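You operate a simulated robot arm through the tools that you are given. There is no shell and no other tool.

Carry out the task below with a simulated robot arm. There is one attempt and no reset: what you move stays moved.

TASK
Set the blue-dot coupon in the purple tray, wipe its seam with solvent, then brush it bright.
Fine: wet the white wipe on the brass dish, brush with the blue-band brush and put both back; leave the other coupons dirty. Set down upright: blue-band brush.

The check looks at the end state, three seconds after you hand in, the way a careful person would. Anything else that was tipped, shoved, dropped, spilled or broken makes it a failure.

THE ROBOT
A 6-joint arm with a two-finger parallel gripper, fixed in place. Base frame: the origin is at the foot of the arm, x ahead of it, y to its left, z up. Lengths are in cm, angles in degrees, forces in N, time in s.
Its first joint turns from -166.0 to 166.0 degrees. Payload 3.91 kg.
The tool frame sits at the grasp point between the pads (the TCP): z along the fingers, y along the line on which they close. The tips reach 3 cm beyond it. Largest opening 11 cm; finger width 2, thickness 1; the body of the gripper, 4.8 by 11.2 cm, starts 5.5 cm behind the TCP.
Orientation is told as [roll, pitch, yaw] about the base's x, y, z axes, in that order, counted from this pose: with the fingers straight down and closing along the base's y, the tool's x points along the base's -x, its y along +y and its z along -z.

THE INTERFACE
- The arm moves only by the tool apply_moves. Its argument "commands" is one flat list of numbers, 7 for each row, row after row: the turn, a rotation vector about the base's x, y, z in degrees, then the shift along the base's x, y, z in cm, then the closure, from 0 (fully open) to 1 (shut). In form: [rx, ry, rz, tx, ty, tz, fingers, rx, ry, rz, tx, ty, tz, fingers, ...]. A call has 1 to 20 rows; each row is the pose to reach, as a shift and turn from the pose commanded when the call began. Each row takes 0.2 s and may step no farther than 5 cm and 8.6 degrees from the row before; otherwise, or with a gripper value out of range, the whole call is refused. A pose out of reach is approached as far as the arm can. The call stops where the force on the tool passes 90 N (or 10 N more than at its start, if that is more) or the arm is blocked; 0.2 s more then pass. The fingers move at their own pace (about 15.3 cm/s each) and stop on an object; they squeeze with about 42 N. The grip force told is the motor's: it shows also when the fingers shut on nothing. Time passes only in rows, and 0.2 s behind the last, so rows that repeat a pose let the fingers close. It gives the time, the measured TCP pose, the force on the tool (base axes), the opening and the grip force at its end, in the units of the frame above (readings bear some noise), with the torque about the TCP (base axes, N m) and any sound that the robot's microphone picked up.
- Cameras (640 x 400 px; columns grow to the right, rows downward): "scene" is fixed at [40.09, 65.09, 145.76]; the picture's right is [-0.98, -0.19, 0.00], its down [-0.16, 0.83, -0.54] and it looks along [0.10, -0.53, -0.84] (base axes); focal length 319 px, centre (320, 200). "wrist" rides on the gripper at [7.2, 1.7, -10.3] in the tool frame; the picture's right is [-0.23, 0.97, 0.00], its down [-0.76, -0.18, -0.62] and it looks along [-0.61, -0.14, 0.78] (tool axes); focal length 222 px, centre (320, 200). There is no depth. A picture from a camera that has moved, and an enlarged one, comes with that camera's place and axes in the base frame and with its lens.
- capture(camera): a new picture of that camera. The clock stands still meanwhile.
- enlarge(camera, box): a new picture of the part [left, top, right, bottom] of that camera's present view, enlarged. The clock stands still meanwhile.
- job_done(): hands the job in; it is judged then, once.

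Nothing tells you positions but the pictures and the camera data. Unless the task says otherwise, let go and move clear before handing in.

The tools are called as a command line: name --argument value ..., lists and objects as JSON in quotes. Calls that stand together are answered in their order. apply_moves: Moves the arm, as the interface text tells. Its arguments: {"type":"object","properties":{"commands":{"type":"array","items":{"type":"number"}}},"required":["commands"]} The other tools are called the same way: capture (camera) takes a picture; enlarge (camera, box) takes an enlarged picture of a part of a camera's view; job_done () hands the job in.

At the start:

```text
time_s: 0.0
tcp_pos: [39.17, 46.39, 121.56]
ee_rot: [0.1, -0.1, 0.0]
ft_force: [-0.3, 0.0, 0.0]
ft_torque: [-0.03, 0.04, -0.02]
gripper_width: 11.0
gripper_force: 0.1
```

scene: 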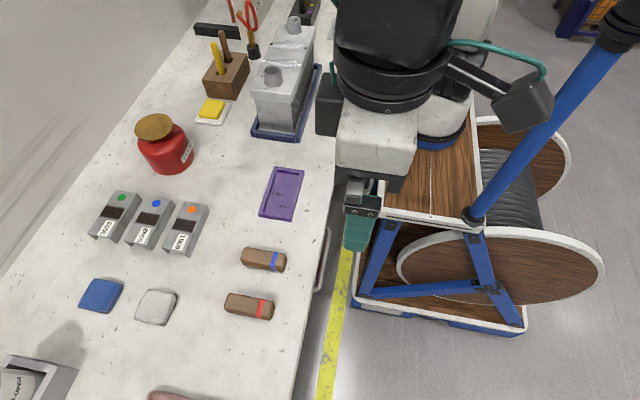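
wrist: 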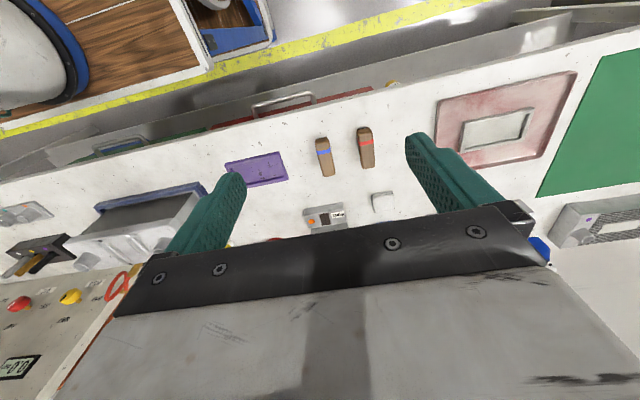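

I see a bench with three coupons (green, blue and orange dots), a blue and a white wipe, two brushes (blue band, red band), a purple tray and a red can with a brass-coloured top. I'll take closer looks before I move.

enlarge --camera "scene" --box '[60, 90, 340, 265]'

enlarge --camera "scene" --box '[60, 225, 340, 400]'

enlarge --camera "scene" --box '[160, 0, 352, 120]'

enlarge --camera "wrist" --box '[200, 100, 456, 260]'

```text
2.29 times, centred on (200, 178) of scene
camera zoom: at [40.09, 65.09, 145.76], right [-0.98, -0.19, 0.0], down [-0.16, 0.83, -0.54], along [0.1, -0.53, -0.84], focal length 730 px, centre (594, 251)
```

zoom: 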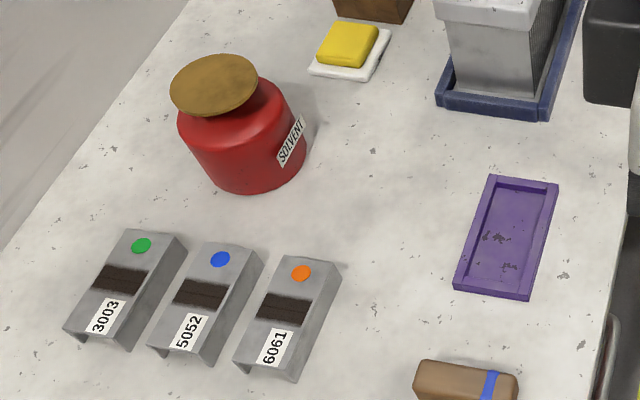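

```text
2.29 times, centred on (200, 312) of scene
camera zoom: at [40.09, 65.09, 145.76], right [-0.98, -0.19, 0.0], down [-0.16, 0.83, -0.54], along [0.1, -0.53, -0.84], focal length 730 px, centre (594, -57)
```

zoom: 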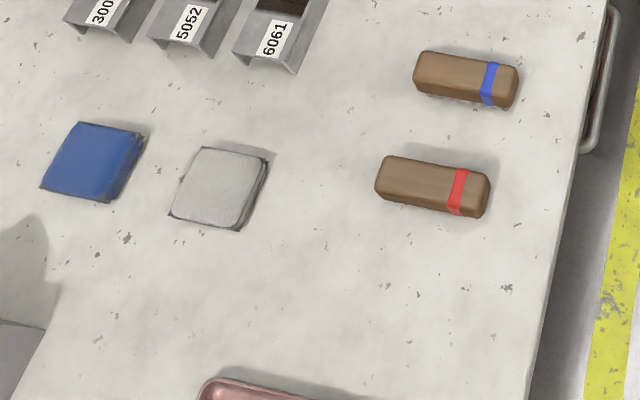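

```text
3.33 times, centred on (256, 60) of scene
camera zoom: at [40.09, 65.09, 145.76], right [-0.98, -0.19, 0.0], down [-0.16, 0.83, -0.54], along [0.1, -0.53, -0.84], focal length 1064 px, centre (533, 667)
```

zoom: 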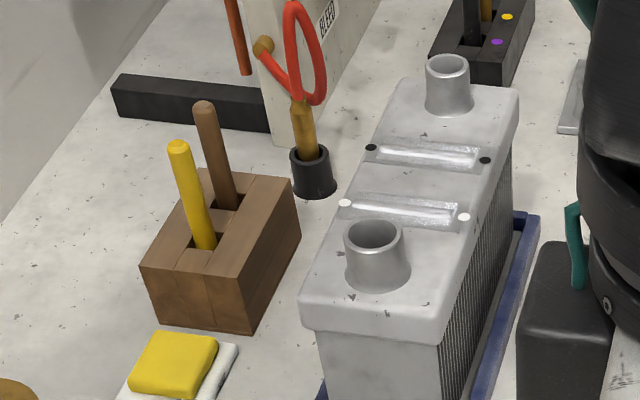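

```text
2.50 times, centred on (328, 180) of wrist
camera zoom: at [31.97, 48.09, 131.83], right [0.23, 0.97, 0.0], down [0.76, -0.18, 0.62], along [0.61, -0.14, -0.78], focal length 555 px, centre (300, 250)
```

zoom: 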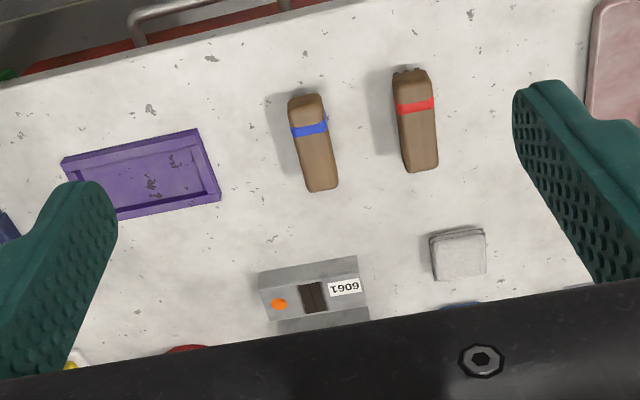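

The bench top seems to sit near z≈84. The coupons are around x 73–89, y 36–43, and the tray is near (57, 26). I'll move the wrist camera closer to get accurate geometry.

apply_moves --commands '[0, 0, 0, 3.5, -1.7, -1.6, 0, 0, 0, 0, 7, -3.4, -3.2, 0, 0, 0, 0, 10.5, -5.1, -4.8, 0, 0, 0, 0, 14, -6.8, -6.4, 0, 0, 0, 0, 17.5, -8.5, -8, 0, 0, 0, 0, 20.8, -10.4, -9.5, 0, 0, 0, 0, 20.8, -10.4, -9.5, 0]'

capture --camera "wrist"

capture --camera "scene"

```text
time_s: 1.6
tcp_pos: [59.99, 36.04, 112.23]
ee_rot: [0.1, -0.1, 0.0]
ft_force: [-0.1, 0.3, 0.3]
ft_torque: [-0.01, -0.04, -0.02]
gripper_width: 11.01
gripper_force: 0.0
```

```text
taken
camera wrist: at [52.78, 37.68, 122.43], right [0.23, 0.97, 0.0], down [0.76, -0.18, 0.62], along [0.61, -0.14, -0.78], focal length 222 px, centre (320, 200)
```

wrist: 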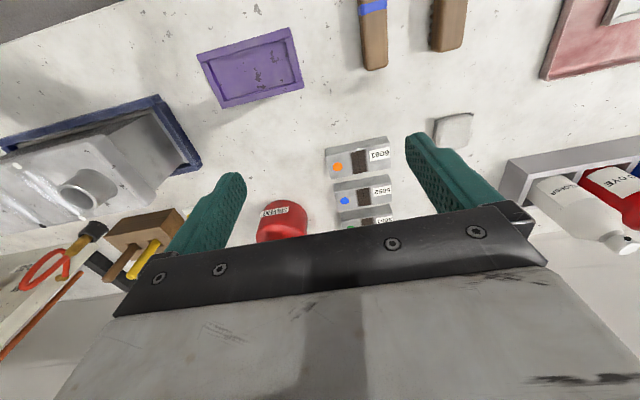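

```text
taken
```

scene: 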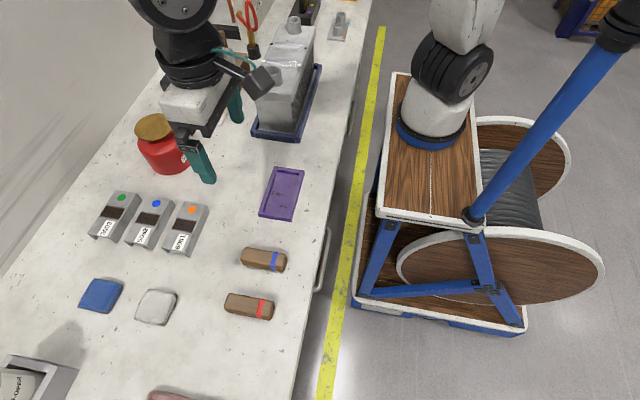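

The wrist view works well. I'll enlarge it to read off the brushes, tray, coupons and wipe.

enlarge --camera "wrist" --box '[180, 20, 340, 120]'

enlarge --camera "wrist" --box '[320, 0, 480, 100]'

enlarge --camera "wrist" --box '[310, 105, 480, 225]'

enlarge --camera "scene" --box '[210, 230, 306, 330]'

enlarge --camera "scene" --box '[80, 180, 220, 330]'

enlarge --camera "scene" --box '[120, 100, 210, 180]'

enlarge --camera "scene" --box '[250, 155, 320, 230]'

```text
4.00 times, centred on (260, 70) of wrist
camera zoom: at [52.78, 37.68, 122.43], right [0.23, 0.97, 0.0], down [0.76, -0.18, 0.62], along [0.61, -0.14, -0.78], focal length 888 px, centre (560, 720)
```

zoom: 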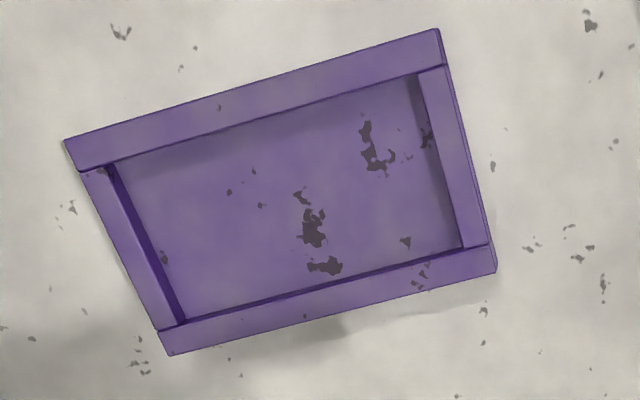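

```text
4.00 times, centred on (400, 50) of wrist
camera zoom: at [52.78, 37.68, 122.43], right [0.23, 0.97, 0.0], down [0.76, -0.18, 0.62], along [0.61, -0.14, -0.78], focal length 888 px, centre (0, 800)
```

zoom: 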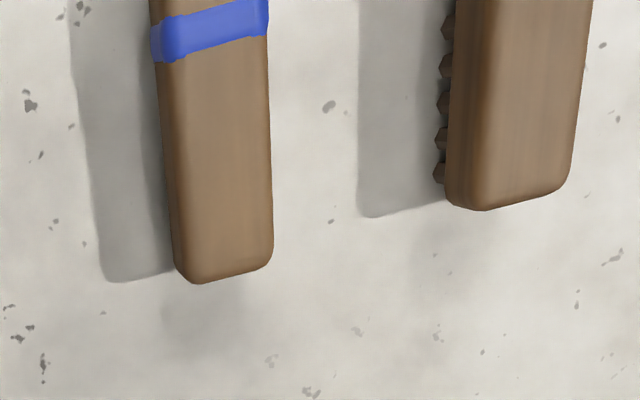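

```text
3.33 times, centred on (395, 165) of wrist
camera zoom: at [52.78, 37.68, 122.43], right [0.23, 0.97, 0.0], down [0.76, -0.18, 0.62], along [0.61, -0.14, -0.78], focal length 740 px, centre (70, 317)
```

zoom: 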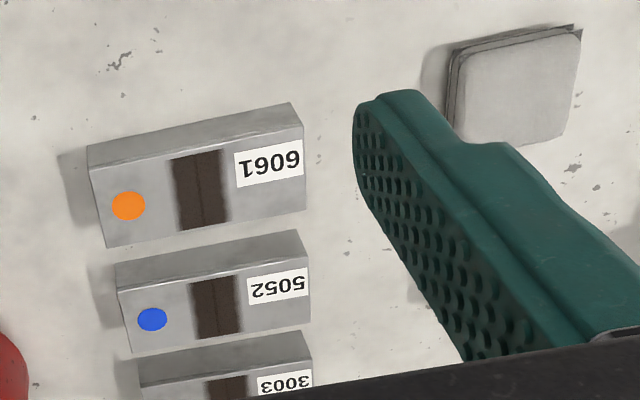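

```text
4.00 times, centred on (258, 280) of scene
camera zoom: at [40.09, 65.09, 145.76], right [-0.98, -0.19, 0.0], down [-0.16, 0.83, -0.54], along [0.1, -0.53, -0.84], focal length 1277 px, centre (568, -120)
```

zoom: 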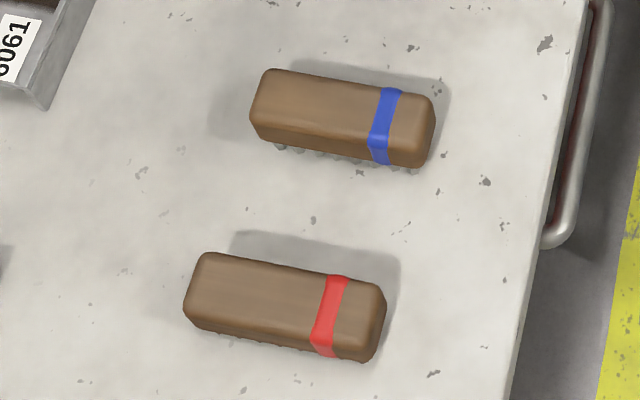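

```text
2.67 times, centred on (150, 255) of scene
camera zoom: at [40.09, 65.09, 145.76], right [-0.98, -0.19, 0.0], down [-0.16, 0.83, -0.54], along [0.1, -0.53, -0.84], focal length 851 px, centre (773, 53)
```

zoom: 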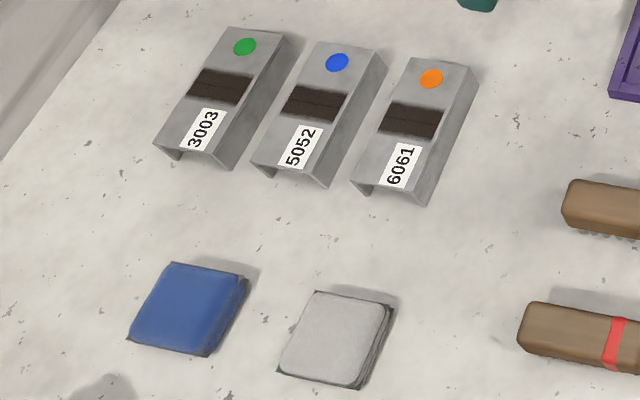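

```text
5.00 times, centred on (165, 140) of scene
camera zoom: at [40.09, 65.09, 145.76], right [-0.98, -0.19, 0.0], down [-0.16, 0.83, -0.54], along [0.1, -0.53, -0.84], focal length 1596 px, centre (1095, 500)
```

zoom: 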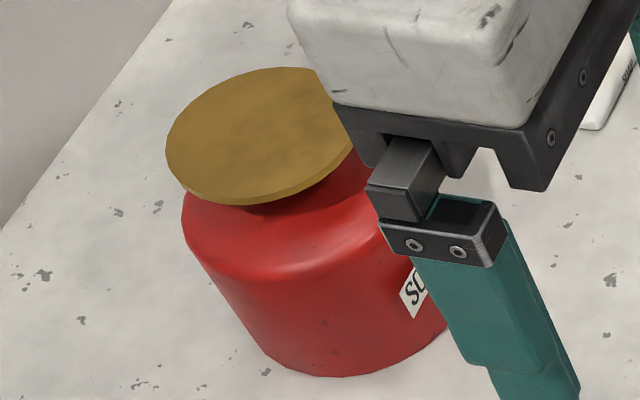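

```text
5.33 times, centred on (285, 192) of scene
camera zoom: at [40.09, 65.09, 145.76], right [-0.98, -0.19, 0.0], down [-0.16, 0.83, -0.54], along [0.1, -0.53, -0.84], focal length 1702 px, centre (507, 240)
```

zoom: 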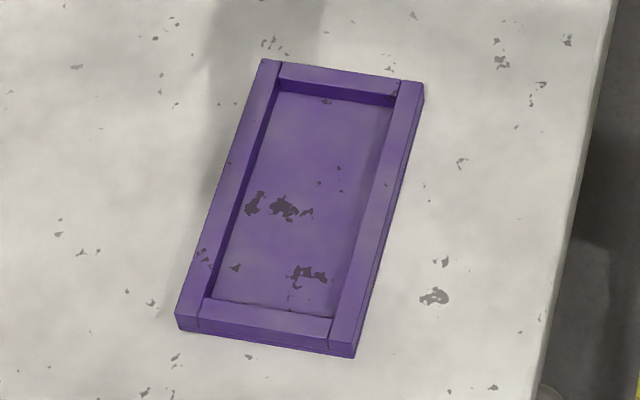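

The brushes are blocks with the bristles facing down. The tray is a shallow, axis-aligned frame around x 52–60, y 20–34. I'll zoom in on the coupon, can and wipe to pin down heights.

enlarge --camera "scene" --box '[115, 185, 195, 260]'

enlarge --camera "scene" --box '[125, 280, 190, 330]'

enlarge --camera "wrist" --box '[320, 120, 400, 220]'

enlarge --camera "wrist" --box '[240, 180, 330, 250]'

```text
5.33 times, centred on (155, 222) of scene
camera zoom: at [40.09, 65.09, 145.76], right [-0.98, -0.19, 0.0], down [-0.16, 0.83, -0.54], along [0.1, -0.53, -0.84], focal length 1702 px, centre (1200, 80)
```

zoom: 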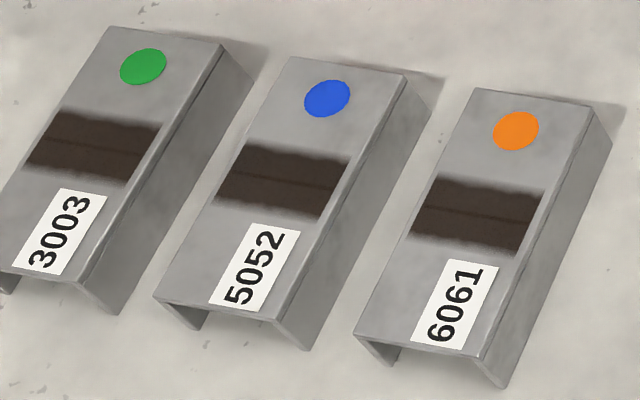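

```text
8.00 times, centred on (158, 305) of scene
camera zoom: at [40.09, 65.09, 145.76], right [-0.98, -0.19, 0.0], down [-0.16, 0.83, -0.54], along [0.1, -0.53, -0.84], focal length 2553 px, centre (1620, -640)
```

zoom: 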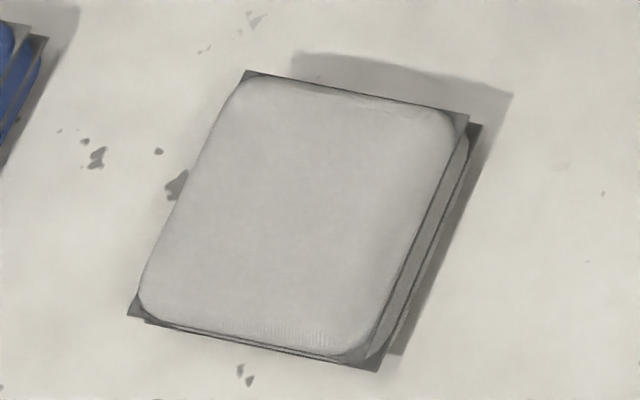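

```text
4.00 times, centred on (360, 170) of wrist
camera zoom: at [52.78, 37.68, 122.43], right [0.23, 0.97, 0.0], down [0.76, -0.18, 0.62], along [0.61, -0.14, -0.78], focal length 888 px, centre (160, 320)
```

zoom: 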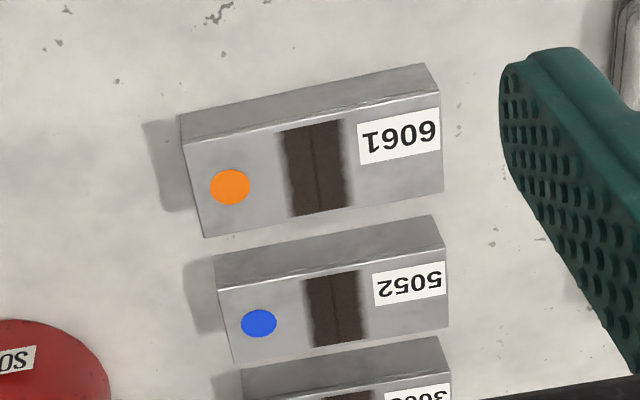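

```text
5.71 times, centred on (285, 215) of wrist
camera zoom: at [52.78, 37.68, 122.43], right [0.23, 0.97, 0.0], down [0.76, -0.18, 0.62], along [0.61, -0.14, -0.78], focal length 1269 px, centre (520, 114)
```

zoom: 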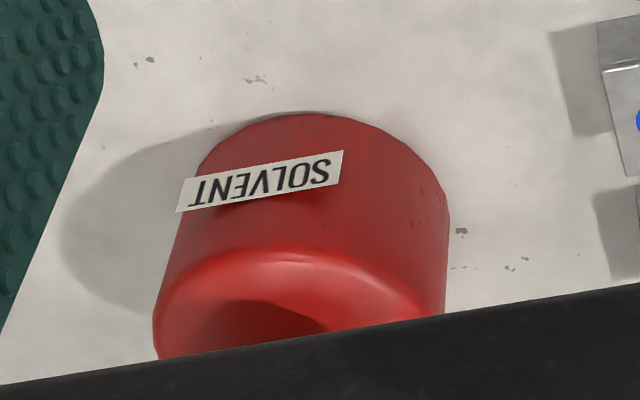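

The coupons are inverted U-channels about 5 × 11 × 3 cm, with the blue-dot one centred near (81.2, 39.9). I'll hover above it with the fingers closing along x and check it from close up.

apply_moves --commands '[0, 0, -8.18, 1.93, 0.35, -0.75, 0, 0, 0, -16.36, 3.85, 0.71, -1.49, 0, 0, 0, -24.55, 5.78, 1.06, -2.24, 0, 0, 0, -32.73, 7.71, 1.42, -2.98, 0, 0, 0, -40.91, 9.64, 1.77, -3.73, 0, 0, 0, -49.09, 11.56, 2.13, -4.47, 0, 0, 0, -57.27, 13.49, 2.48, -5.22, 0, 0, 0, -65.45, 15.42, 2.84, -5.96, 0, 0, 0, -73.64, 17.35, 3.19, -6.71, 0.2, 0, 0, -81.82, 19.27, 3.55, -7.45, 0.4, 0, 0, -90, 21.2, 3.9, -8.2, 0.4, 0, 0, -90, 21.2, 3.9, -8.2, 0.4]'

capture --camera "wrist"

capture --camera "scene"

```text
time_s: 4.2
tcp_pos: [81.34, 39.78, 103.98]
ee_rot: [0.1, -0.1, -90.2]
ft_force: [-0.2, 0.1, -0.3]
ft_torque: [0.01, 0.01, 0.03]
gripper_width: 6.58
gripper_force: 0.0
```

```text
taken
camera wrist: at [82.93, 47.07, 114.19], right [0.97, -0.23, 0.0], down [-0.18, -0.76, 0.62], along [-0.14, -0.61, -0.78], focal length 222 px, centre (320, 200)
```

wrist: 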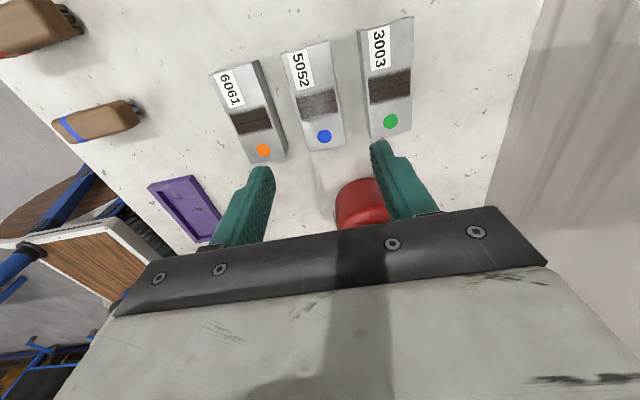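

```text
taken
```

scene: 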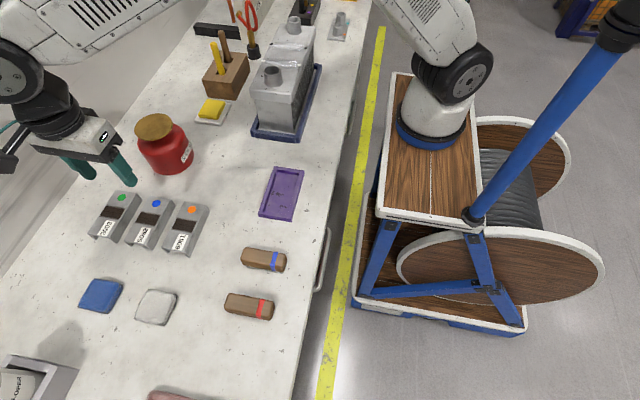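

The hover pose was reached as commanded. I'll zoom in on the coupon from this closer view.

enlarge --camera "wrist" --box '[260, 20, 380, 170]'

enlarge --camera "wrist" --box '[130, 160, 270, 260]'

enlarge --camera "wrist" --box '[30, 70, 190, 170]'

```text
2.67 times, centred on (320, 95) of wrist
camera zoom: at [82.93, 47.07, 114.19], right [0.97, -0.23, 0.0], down [-0.18, -0.76, 0.62], along [-0.14, -0.61, -0.78], focal length 592 px, centre (320, 480)
```

zoom: 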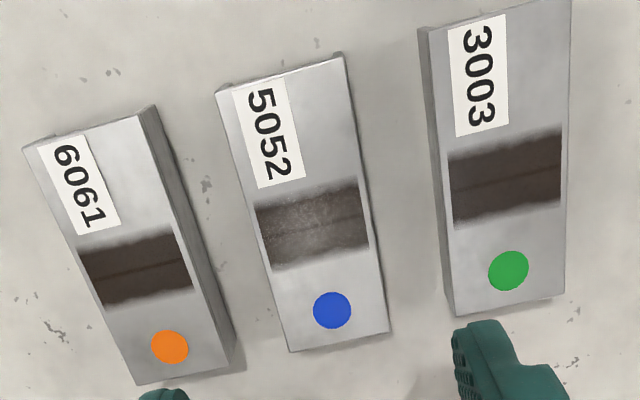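

```text
4.00 times, centred on (200, 210) of wrist
camera zoom: at [82.93, 47.07, 114.19], right [0.97, -0.23, 0.0], down [-0.18, -0.76, 0.62], along [-0.14, -0.61, -0.78], focal length 888 px, centre (800, 160)
```

zoom: 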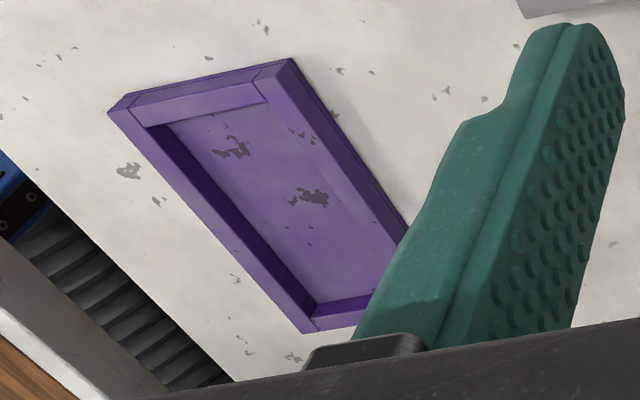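

```text
4.00 times, centred on (110, 120) of wrist
camera zoom: at [82.93, 47.07, 114.19], right [0.97, -0.23, 0.0], down [-0.18, -0.76, 0.62], along [-0.14, -0.61, -0.78], focal length 888 px, centre (1160, 520)
```

zoom: 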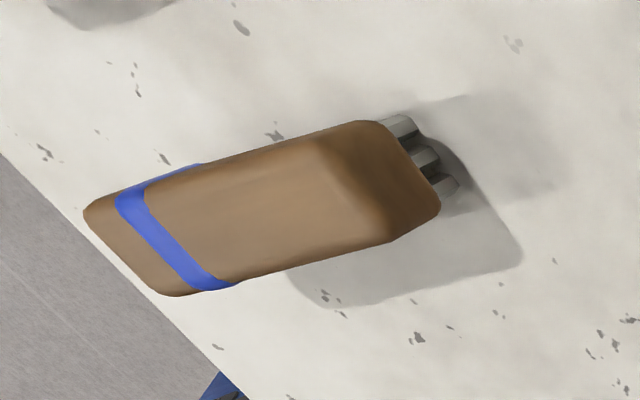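

The blue-dot coupon is centred at about (81.0, 40.0), its top is at z≈87.6 and it lies square to the axes. I'll lower the fingers around it with the tips about 1.4 cm below its top. That should keep them clear of the tray walls later.

apply_moves --commands '[0, 0, 0, -0.1, 0.04, -4, 0.4, 0, 0, 0, -0.2, 0.08, -8, 0.4, 0, 0, 0, -0.2, 0.08, -11.5, 0.4, 0, 0, 0, -0.2, 0.08, -14.6, 0.4, 0, 0, 0, -0.2, 0.08, -14.6, 0.4]'

capture --camera "wrist"

enlarge --camera "scene" --box '[60, 150, 220, 270]'

```text
time_s: 5.4
tcp_pos: [81.06, 40.08, 89.28]
ee_rot: [0.1, -0.1, -89.9]
ft_force: [-0.5, -0.3, 0.6]
ft_torque: [0.0, -0.01, -0.02]
gripper_width: 6.6
gripper_force: 0.2
```

```text
taken
camera wrist: at [82.75, 47.37, 99.36], right [0.97, -0.23, 0.0], down [-0.18, -0.76, 0.62], along [-0.14, -0.61, -0.78], focal length 222 px, centre (320, 200)
```

wrist: 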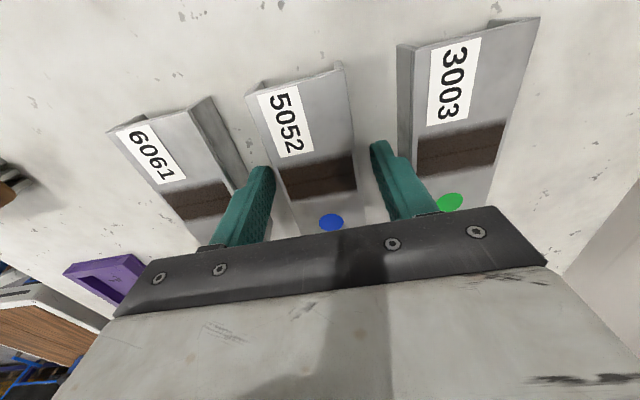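

```text
3.33 times, centred on (140, 210) of scene
camera zoom: at [40.09, 65.09, 145.76], right [-0.98, -0.19, 0.0], down [-0.16, 0.83, -0.54], along [0.1, -0.53, -0.84], focal length 1064 px, centre (920, 167)
```

zoom: 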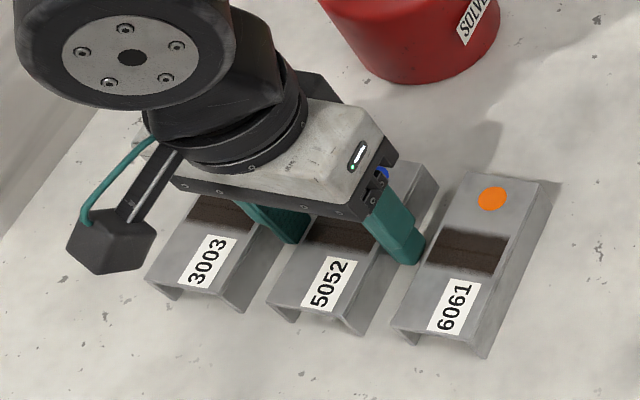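

The fingers straddle the coupon cleanly. Closing now.

apply_moves --commands '[0, 0, 0, 0, 0, 0, 0.5, 0, 0, 0, 0, 0, 0, 0.6, 0, 0, 0, 0, 0, 0, 0.7, 0, 0, 0, 0, 0, 0, 0.7]'

capture --camera "wrist"

```text
time_s: 6.4
tcp_pos: [81.0, 40.14, 89.14]
ee_rot: [0.1, -0.1, -90.0]
ft_force: [0.0, 0.2, -0.9]
ft_torque: [0.03, -0.03, 0.0]
gripper_width: 4.97
gripper_force: 42.6
```

```text
taken
camera wrist: at [82.75, 47.37, 99.37], right [0.97, -0.23, 0.0], down [-0.18, -0.76, 0.62], along [-0.14, -0.61, -0.78], focal length 222 px, centre (320, 200)
```

wrist: 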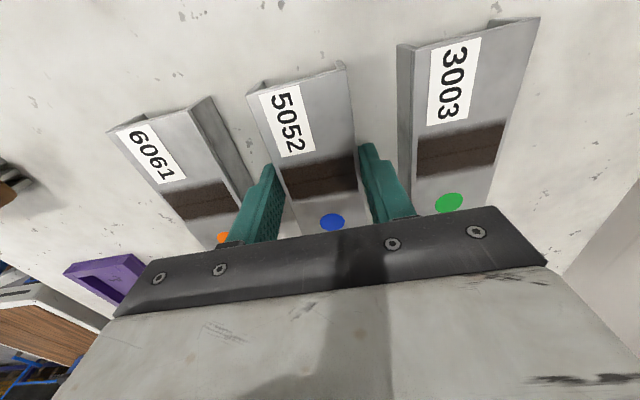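

The coupon is held firmly at 4.97 cm wide. I'll lift it, carry it toward the tray and stop to one side so the camera sees the tray clearly.

apply_moves --commands '[0, 0, 0, 0, 0, 2, 0.7, 0, 0, 0, 0, 0, 6, 0.7, 0, 0, 0, 0, 0, 10, 0.7, 0, 0, 0, -3, -3, 12, 0.7, 0, 0, 0, -6, -6.4, 12, 0.7, 0, 0, 0, -9, -9.8, 12, 0.7, 0, 0, 0, -12, -13, 12, 0.7, 0, 0, 0, -15, -16, 12, 0.7, 0, 0, 0, -15, -16, 12, 0.7]'

capture --camera "wrist"

capture --camera "scene"

```text
time_s: 8.4
tcp_pos: [66.12, 23.96, 101.24]
ee_rot: [0.1, 0.0, -90.0]
ft_force: [-0.1, -0.9, -1.8]
ft_torque: [0.0, -0.04, -0.03]
gripper_width: 4.94
gripper_force: 42.5
```

```text
taken
camera wrist: at [67.79, 31.34, 111.47], right [0.97, -0.23, 0.0], down [-0.18, -0.76, 0.62], along [-0.14, -0.61, -0.78], focal length 222 px, centre (320, 200)
```

wrist: 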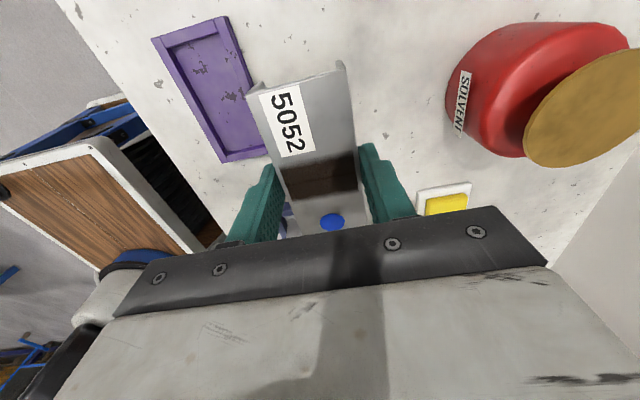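

```text
taken
```

scene: 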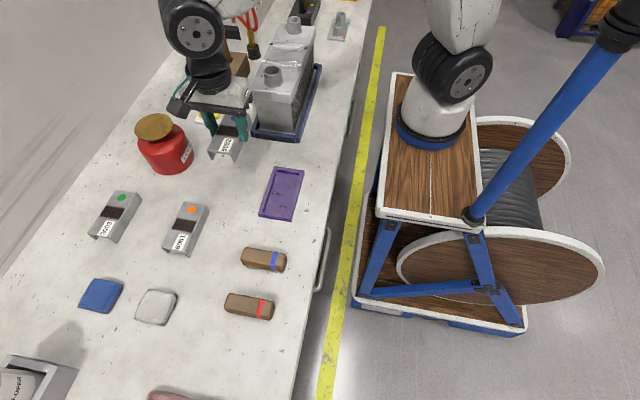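

The coupon is held level. Now I'll zoom on the tray, and on the solvent can and dish as well.

enlarge --camera "wrist" --box '[140, 5, 290, 175]'

enlarge --camera "wrist" --box '[430, 10, 640, 180]'

enlarge --camera "scene" --box '[195, 90, 310, 230]'

```text
2.35 times, centred on (215, 90) of wrist
camera zoom: at [67.79, 31.34, 111.47], right [0.97, -0.23, 0.0], down [-0.18, -0.76, 0.62], along [-0.14, -0.61, -0.78], focal length 523 px, centre (567, 459)
```

zoom: 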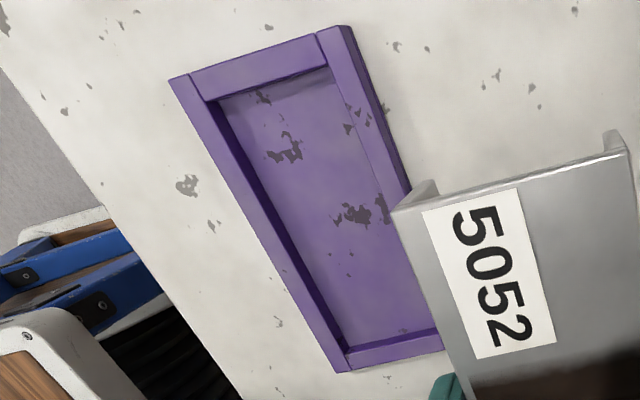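

```text
2.35 times, centred on (535, 95) of wrist
camera zoom: at [67.79, 31.34, 111.47], right [0.97, -0.23, 0.0], down [-0.18, -0.76, 0.62], along [-0.14, -0.61, -0.78], focal length 523 px, centre (-186, 447)
```

zoom: 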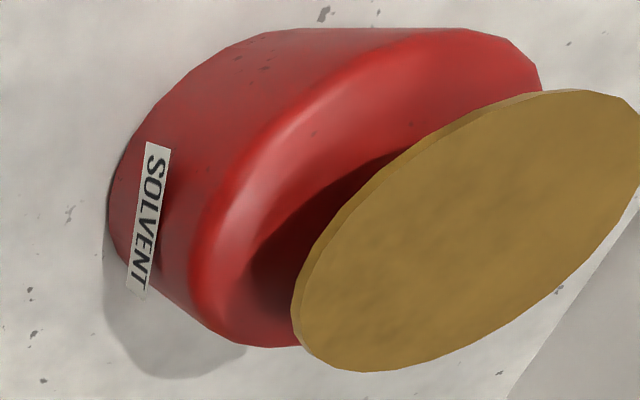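

```text
2.86 times, centred on (252, 160) of scene
camera zoom: at [40.09, 65.09, 145.76], right [-0.98, -0.19, 0.0], down [-0.16, 0.83, -0.54], along [0.1, -0.53, -0.84], focal length 912 px, centre (513, 314)
```

zoom: 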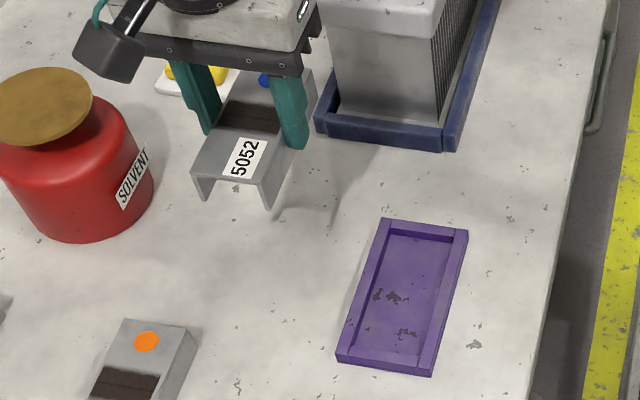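

The tray's inner pocket is about 5.5 × 11.4 cm, centred near (56.0, 27.05), and the coupon is 5.0 × 11.0. I'll bring the coupon just above the pocket and check alignment before lowering.

apply_moves --commands '[0, 0, 0, -4, 1.2, 0, 0.7, 0, 0, 0, -8, 2.4, 0, 0.7, 0, 0, 0, -10.07, 3.12, -2, 0.7, 0, 0, 0, -10.07, 3.12, -5, 0.7, 0, 0, 0, -10.07, 3.12, -8, 0.7, 0, 0, 0, -10.07, 3.12, -9, 0.7, 0, 0, 0, -10.07, 3.12, -9, 0.7]'

capture --camera "wrist"

enlarge --camera "scene" --box '[230, 130, 330, 240]'

```text
time_s: 10.0
tcp_pos: [55.92, 27.02, 92.27]
ee_rot: [0.0, -0.1, -90.0]
ft_force: [-0.8, 0.6, -1.3]
ft_torque: [0.01, 0.01, 0.0]
gripper_width: 4.98
gripper_force: 42.2
```

```text
taken
camera wrist: at [57.6, 34.39, 102.46], right [0.97, -0.23, 0.0], down [-0.18, -0.76, 0.62], along [-0.14, -0.61, -0.78], focal length 222 px, centre (320, 200)
```

wrist: 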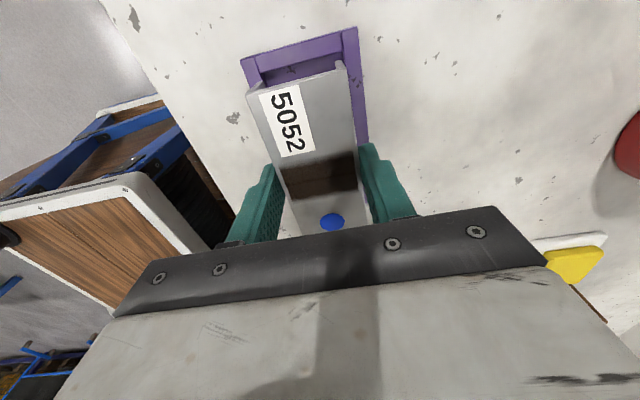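

```text
3.64 times, centred on (280, 185) of scene
camera zoom: at [40.09, 65.09, 145.76], right [-0.98, -0.19, 0.0], down [-0.16, 0.83, -0.54], along [0.1, -0.53, -0.84], focal length 1160 px, centre (466, 254)
```

zoom: 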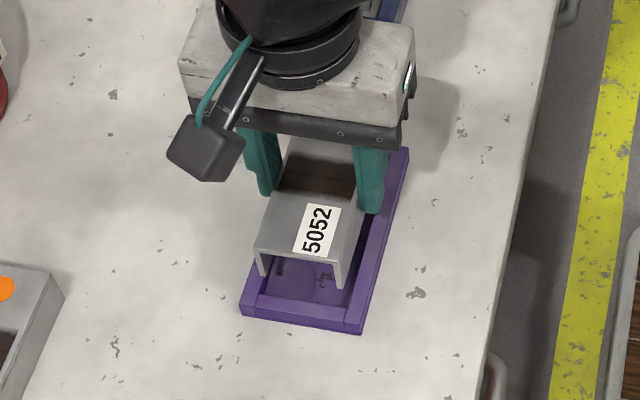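

enlarge --camera "wrist" --box '[225, 15, 385, 115]'

enlarge --camera "scene" --box '[260, 160, 310, 230]'

```text
4.00 times, centred on (305, 65) of wrist
camera zoom: at [57.6, 34.39, 102.46], right [0.97, -0.23, 0.0], down [-0.18, -0.76, 0.62], along [-0.14, -0.61, -0.78], focal length 888 px, centre (380, 740)
```

zoom: 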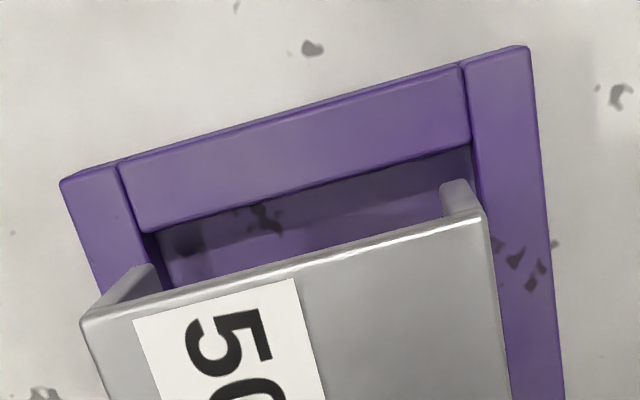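

```text
5.71 times, centred on (285, 195) of scene
camera zoom: at [40.09, 65.09, 145.76], right [-0.98, -0.19, 0.0], down [-0.16, 0.83, -0.54], along [0.1, -0.53, -0.84], focal length 1824 px, centre (520, 229)
```

zoom: 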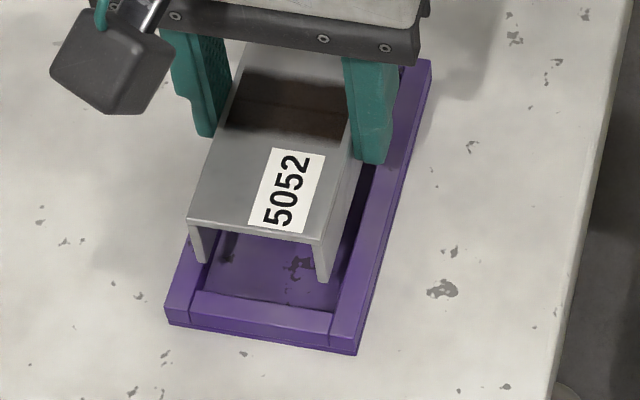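

Alignment is good: about 0.25 cm clearance on each side in x and 0.1–0.2 cm in y. I'll make a small correction and lower gently.

apply_moves --commands '[0, 0, 0, 0.05, 0.06, 0, 0.7, 0, 0, 0, 0.05, 0.06, -0.8, 0.7, 0, 0, 0, 0.05, 0.06, -1.6, 0.7, 0, 0, 0, 0.05, 0.06, -2.0, 0.7, 0, 0, 0, 0.05, 0.06, -2.2, 0.7]'

enlarge --camera "wrist" --box '[225, 15, 385, 115]'

enlarge --camera "scene" --box '[250, 160, 310, 230]'

```text
time_s: 11.2
tcp_pos: [56.07, 27.18, 89.95]
ee_rot: [0.2, -0.1, -90.0]
ft_force: [0.2, -0.2, -1.8]
ft_torque: [-0.02, 0.01, -0.02]
gripper_width: 4.97
gripper_force: 41.9
```

```text
4.00 times, centred on (305, 65) of wrist
camera zoom: at [57.75, 34.4, 100.24], right [0.97, -0.23, 0.0], down [-0.18, -0.76, 0.62], along [-0.14, -0.61, -0.78], focal length 888 px, centre (380, 740)
```

zoom: 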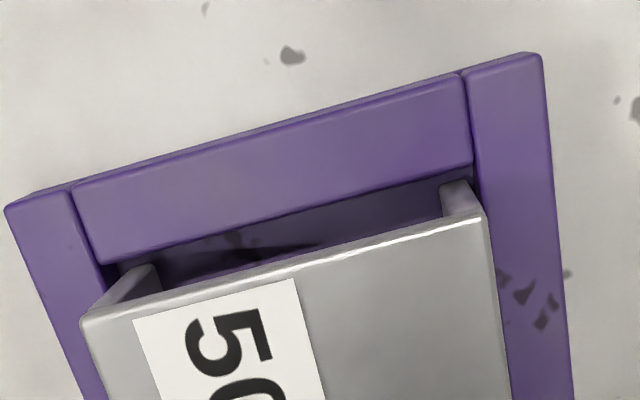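

```text
5.71 times, centred on (280, 195) of scene
camera zoom: at [40.09, 65.09, 145.76], right [-0.98, -0.19, 0.0], down [-0.16, 0.83, -0.54], along [0.1, -0.53, -0.84], focal length 1824 px, centre (549, 229)
```

zoom: 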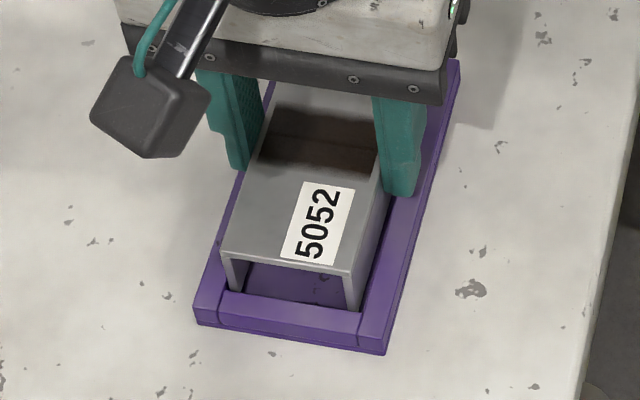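

The legs are now below the rim with no contact force. I'll keep lowering slowly until they touch the tray floor.

apply_moves --commands '[0, 0, 0, 0, 0, -0.1, 0.7, 0, 0, 0, 0, 0, -0.2, 0.7, 0, 0, 0, 0, 0, -0.3, 0.7]'

```text
time_s: 12.0
tcp_pos: [56.11, 27.17, 89.67]
ee_rot: [0.0, 0.0, -90.1]
ft_force: [0.8, -0.6, -0.7]
ft_torque: [0.01, 0.03, 0.0]
gripper_width: 4.95
gripper_force: 41.9
```

apply_moves --commands '[0, 0, 0, 0, 0, -0.1, 0.7, 0, 0, 0, 0, 0, -0.2, 0.7]'

enlarge --camera "scene" --box '[250, 160, 310, 230]'

```text
time_s: 12.6
tcp_pos: [56.06, 27.12, 89.66]
ee_rot: [0.1, -0.1, -90.0]
ft_force: [-0.2, 0.1, -1.5]
ft_torque: [0.03, 0.0, -0.02]
gripper_width: 4.94
gripper_force: 42.0
```

```text
5.71 times, centred on (280, 195) of scene
camera zoom: at [40.09, 65.09, 145.76], right [-0.98, -0.19, 0.0], down [-0.16, 0.83, -0.54], along [0.1, -0.53, -0.84], focal length 1824 px, centre (549, 229)
```

zoom: 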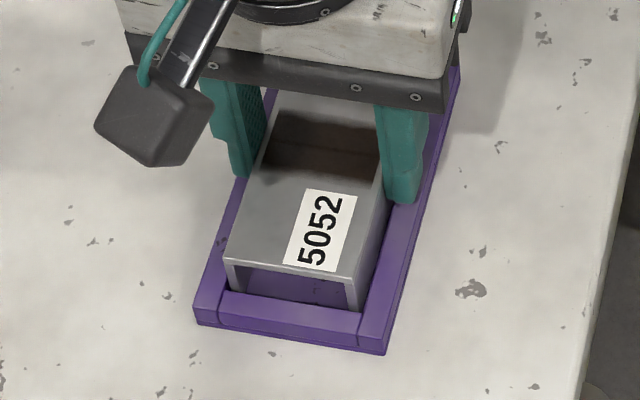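

apply_moves --commands '[0, 0, 0, 0, 0, -0.1, 0.7, 0, 0, 0, 0, 0, -0.15, 0.7]'

apply_moves --commands '[0, 0, 0, 0, 0, -0.08, 0.7, 0, 0, 0, 0, 0, -0.15, 0.7]'

```text
time_s: 13.2
tcp_pos: [56.02, 27.15, 89.59]
ee_rot: [0.2, -0.1, -90.0]
ft_force: [-1.6, -2.5, 14.6]
ft_torque: [-0.77, 0.27, 0.01]
gripper_width: 4.96
gripper_force: 41.8
```

```text
time_s: 13.8
tcp_pos: [56.05, 27.19, 89.52]
ee_rot: [0.2, 0.0, -90.0]
ft_force: [-0.5, -2.6, 28.1]
ft_torque: [0.01, 0.08, -0.01]
gripper_width: 4.99
gripper_force: 41.8
```

Contact came at the expected seated height. I'll ease the force off, open the fingers and retreat upward.

apply_moves --commands '[0, 0, 0, 0, 0, 0.2, 0.7, 0, 0, 0, 0, 0, 0.2, 0.5, 0, 0, 0, 0, 0, 0.2, 0.4, 0, 0, 0, 0, 0, 0.2, 0.4, 0, 0, 0, 0, 0, 2, 0.4, 0, 0, 0, 0, 0, 6, 0.4, 0, 0, 0, 0, 0, 10, 0.3, 0, 0, 0, 0, 0, 12, 0.2, 0, 0, 0, 0, 0, 12, 0.2]'

capture --camera "wrist"

enlarge --camera "scene" --box '[240, 140, 330, 230]'

```text
time_s: 15.8
tcp_pos: [56.18, 27.1, 101.35]
ee_rot: [0.1, -0.1, -90.0]
ft_force: [-0.9, 0.3, 0.3]
ft_torque: [0.01, -0.01, 0.02]
gripper_width: 8.82
gripper_force: 0.0
```

```text
taken
camera wrist: at [57.85, 34.45, 111.55], right [0.97, -0.23, 0.0], down [-0.18, -0.76, 0.62], along [-0.14, -0.61, -0.78], focal length 222 px, centre (320, 200)
```

wrist: 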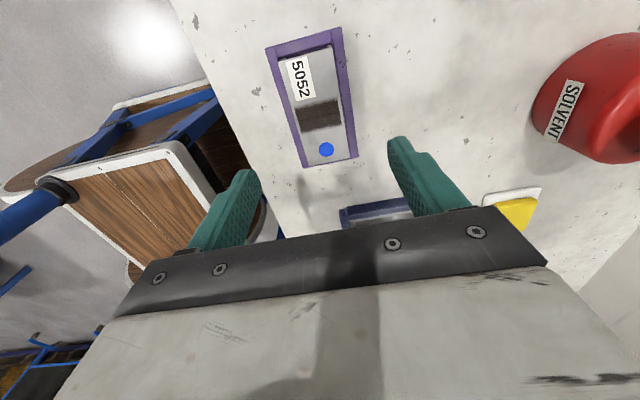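

```text
4.44 times, centred on (285, 185) of scene
camera zoom: at [40.09, 65.09, 145.76], right [-0.98, -0.19, 0.0], down [-0.16, 0.83, -0.54], along [0.1, -0.53, -0.84], focal length 1418 px, centre (476, 267)
```

zoom: 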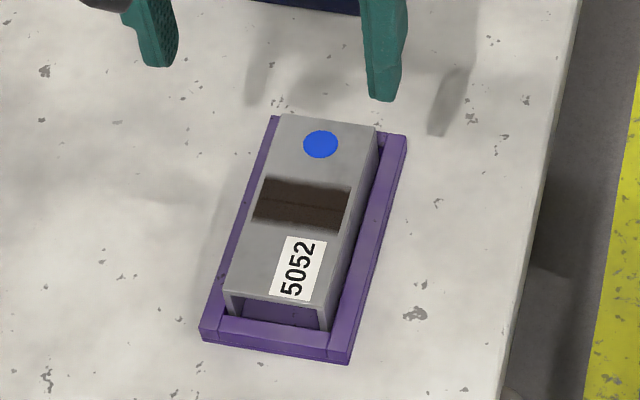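

The coupon is in the tray. I'll zoom in to confirm it's fully seated and locate the seam.

enlarge --camera "wrist" --box '[250, 15, 380, 175]'

enlarge --camera "scene" --box '[260, 160, 310, 220]'

```text
2.50 times, centred on (315, 95) of wrist
camera zoom: at [57.85, 34.45, 111.55], right [0.97, -0.23, 0.0], down [-0.18, -0.76, 0.62], along [-0.14, -0.61, -0.78], focal length 555 px, centre (332, 462)
```

zoom: 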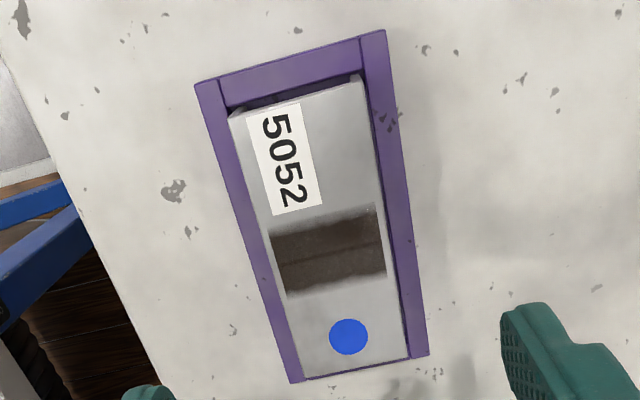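

```text
6.67 times, centred on (285, 190) of scene
camera zoom: at [40.09, 65.09, 145.76], right [-0.98, -0.19, 0.0], down [-0.16, 0.83, -0.54], along [0.1, -0.53, -0.84], focal length 2128 px, centre (553, 267)
```

zoom: 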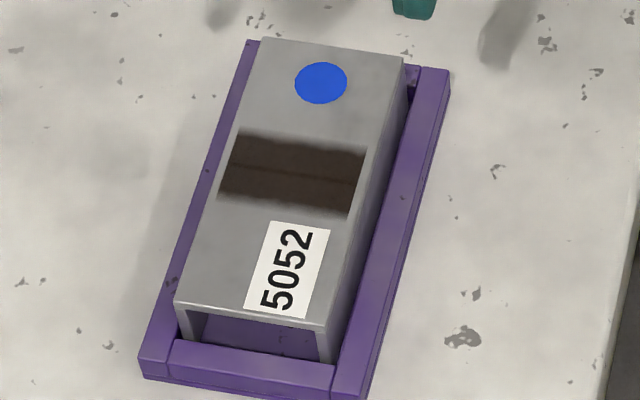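

The coupon sits level in the pocket, with the seam band at about x 53.5–58.5, y 25.7–28.4 and its top at z≈88. Next I'll go and look at the white wipe.

apply_moves --commands '[0, 0, 0, 2.4, 3.84, 0, 0.2, 0, 0, 0, 4.8, 7.7, 0, 0.2, 0, 0, 0, 7.2, 11.5, 0, 0.2, 0, 0, 0, 9.6, 15.4, 0, 0.2, 0, 0, 0, 12, 19.2, 0, 0.2, 0, 0, 0, 14.3, 23, 0, 0.2, 0, 0, 0, 16.55, 26.85, 0, 0.2, 0, 0, 0, 16.55, 26.85, 0, 0.2]'

capture --camera "wrist"

enlarge --camera "wrist" --box '[250, 50, 410, 200]'

capture --camera "scene"

```text
time_s: 17.6
tcp_pos: [72.69, 54.12, 101.31]
ee_rot: [0.1, -0.2, -90.1]
ft_force: [0.0, -0.5, 0.5]
ft_torque: [0.0, 0.0, 0.03]
gripper_width: 8.8
gripper_force: 0.1
```

```text
taken
camera wrist: at [74.4, 61.36, 111.63], right [0.97, -0.23, 0.0], down [-0.18, -0.76, 0.62], along [-0.14, -0.61, -0.78], focal length 222 px, centre (320, 200)
```

wrist: 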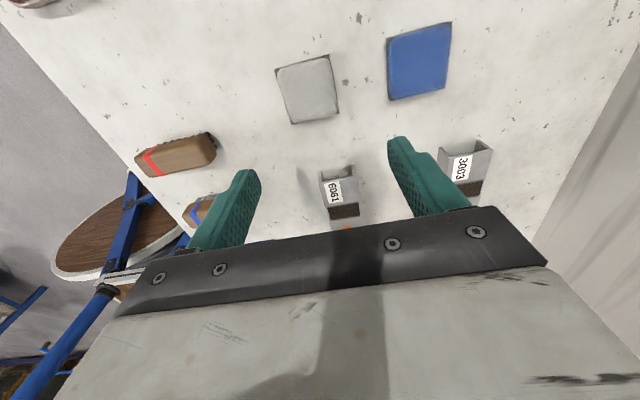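

```text
2.67 times, centred on (330, 125) of wrist
camera zoom: at [74.4, 61.36, 111.63], right [0.97, -0.23, 0.0], down [-0.18, -0.76, 0.62], along [-0.14, -0.61, -0.78], focal length 592 px, centre (293, 400)
```

zoom: 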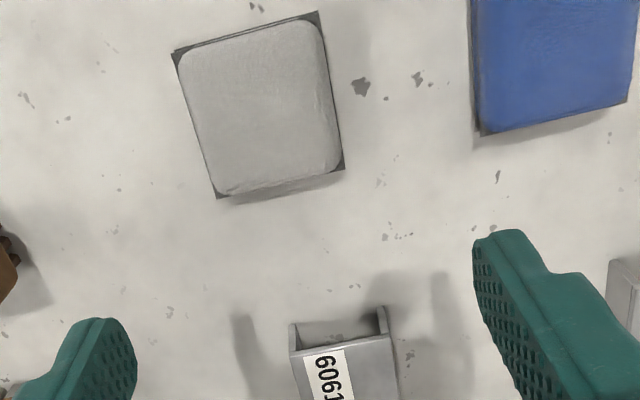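

```text
taken
```

scene: 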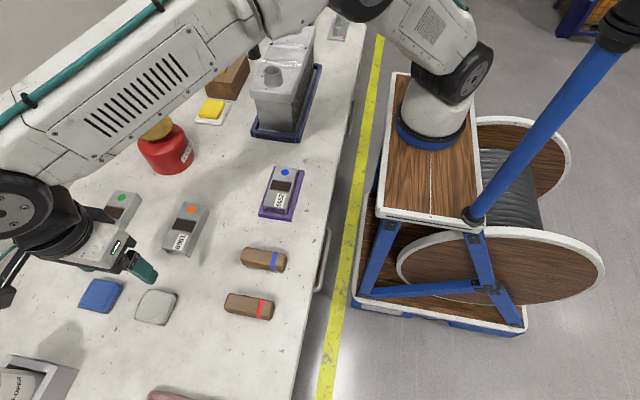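

The white wipe is at about (71.9, 55.8), roughly 5.8 cm square and 1 cm thick. I'll lower the open fingers around it to find the bench height, then pinch it slightly above the bench.

apply_moves --commands '[0, 0, 0, -0.4, 0.8, -4, 0.2, 0, 0, 0, -0.83, 1.67, -8, 0.2, 0, 0, 0, -0.83, 1.67, -11, 0.25, 0, 0, 0, -0.83, 1.67, -12.6, 0.25, 0, 0, 0, -0.83, 1.67, -13, 0.25, 0, 0, 0, -0.83, 1.67, -13, 0.25]'

capture --camera "wrist"

enlarge --camera "scene" --box '[60, 230, 220, 340]'

```text
time_s: 19.0
tcp_pos: [71.87, 55.46, 88.32]
ee_rot: [0.1, -0.1, -90.0]
ft_force: [0.3, -0.1, -0.6]
ft_torque: [0.0, 0.01, 0.01]
gripper_width: 8.24
gripper_force: 0.1
```

```text
taken
camera wrist: at [73.52, 62.88, 98.48], right [0.97, -0.23, 0.0], down [-0.18, -0.76, 0.62], along [-0.14, -0.61, -0.78], focal length 222 px, centre (320, 200)
```

wrist: 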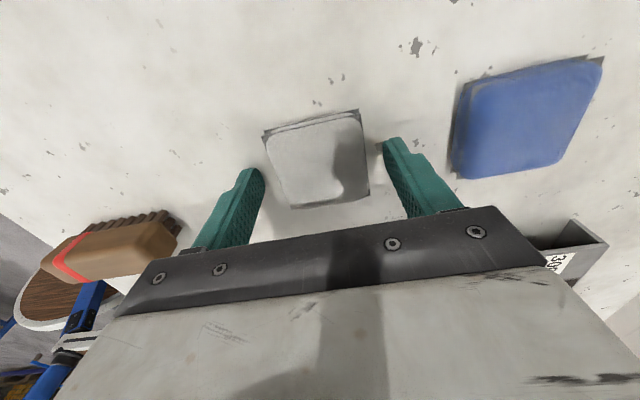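

```text
3.64 times, centred on (140, 285) of scene
camera zoom: at [40.09, 65.09, 145.76], right [-0.98, -0.19, 0.0], down [-0.16, 0.83, -0.54], along [0.1, -0.53, -0.84], focal length 1160 px, centre (974, -109)
```

zoom: 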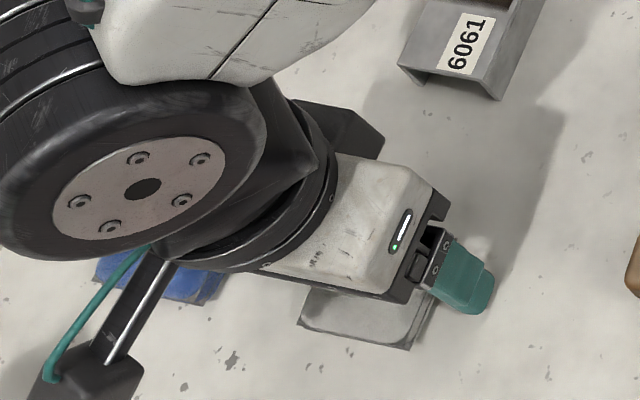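

The fingers straddle the wipe and clear the red brush. I'll step down slowly to feel for the bench.

apply_moves --commands '[0, 0, 0, 0, 0, -0.1, 0.25, 0, 0, 0, 0, 0, -0.2, 0.25]'

apply_moves --commands '[0, 0, 0, 0, 0, -0.1, 0.25, 0, 0, 0, 0, 0, -0.15, 0.25]'

apply_moves --commands '[0, 0, 0, 0, 0, -0.08, 0.25, 0, 0, 0, 0, 0, -0.12, 0.25]'

```text
time_s: 19.6
tcp_pos: [71.78, 55.61, 88.06]
ee_rot: [0.0, -0.1, -89.9]
ft_force: [0.8, 0.1, 0.1]
ft_torque: [0.0, 0.0, 0.0]
gripper_width: 8.27
gripper_force: 0.0
```

```text
time_s: 20.2
tcp_pos: [71.81, 55.68, 87.94]
ee_rot: [0.1, 0.0, -89.9]
ft_force: [0.9, -1.9, 10.2]
ft_torque: [-0.04, 0.45, 0.1]
gripper_width: 8.22
gripper_force: 0.1
```

```text
time_s: 20.8
tcp_pos: [71.71, 55.66, 87.89]
ee_rot: [0.2, 0.1, -90.0]
ft_force: [2.2, 0.0, 27.6]
ft_torque: [-0.17, 1.2, 0.08]
gripper_width: 8.15
gripper_force: 0.1
```

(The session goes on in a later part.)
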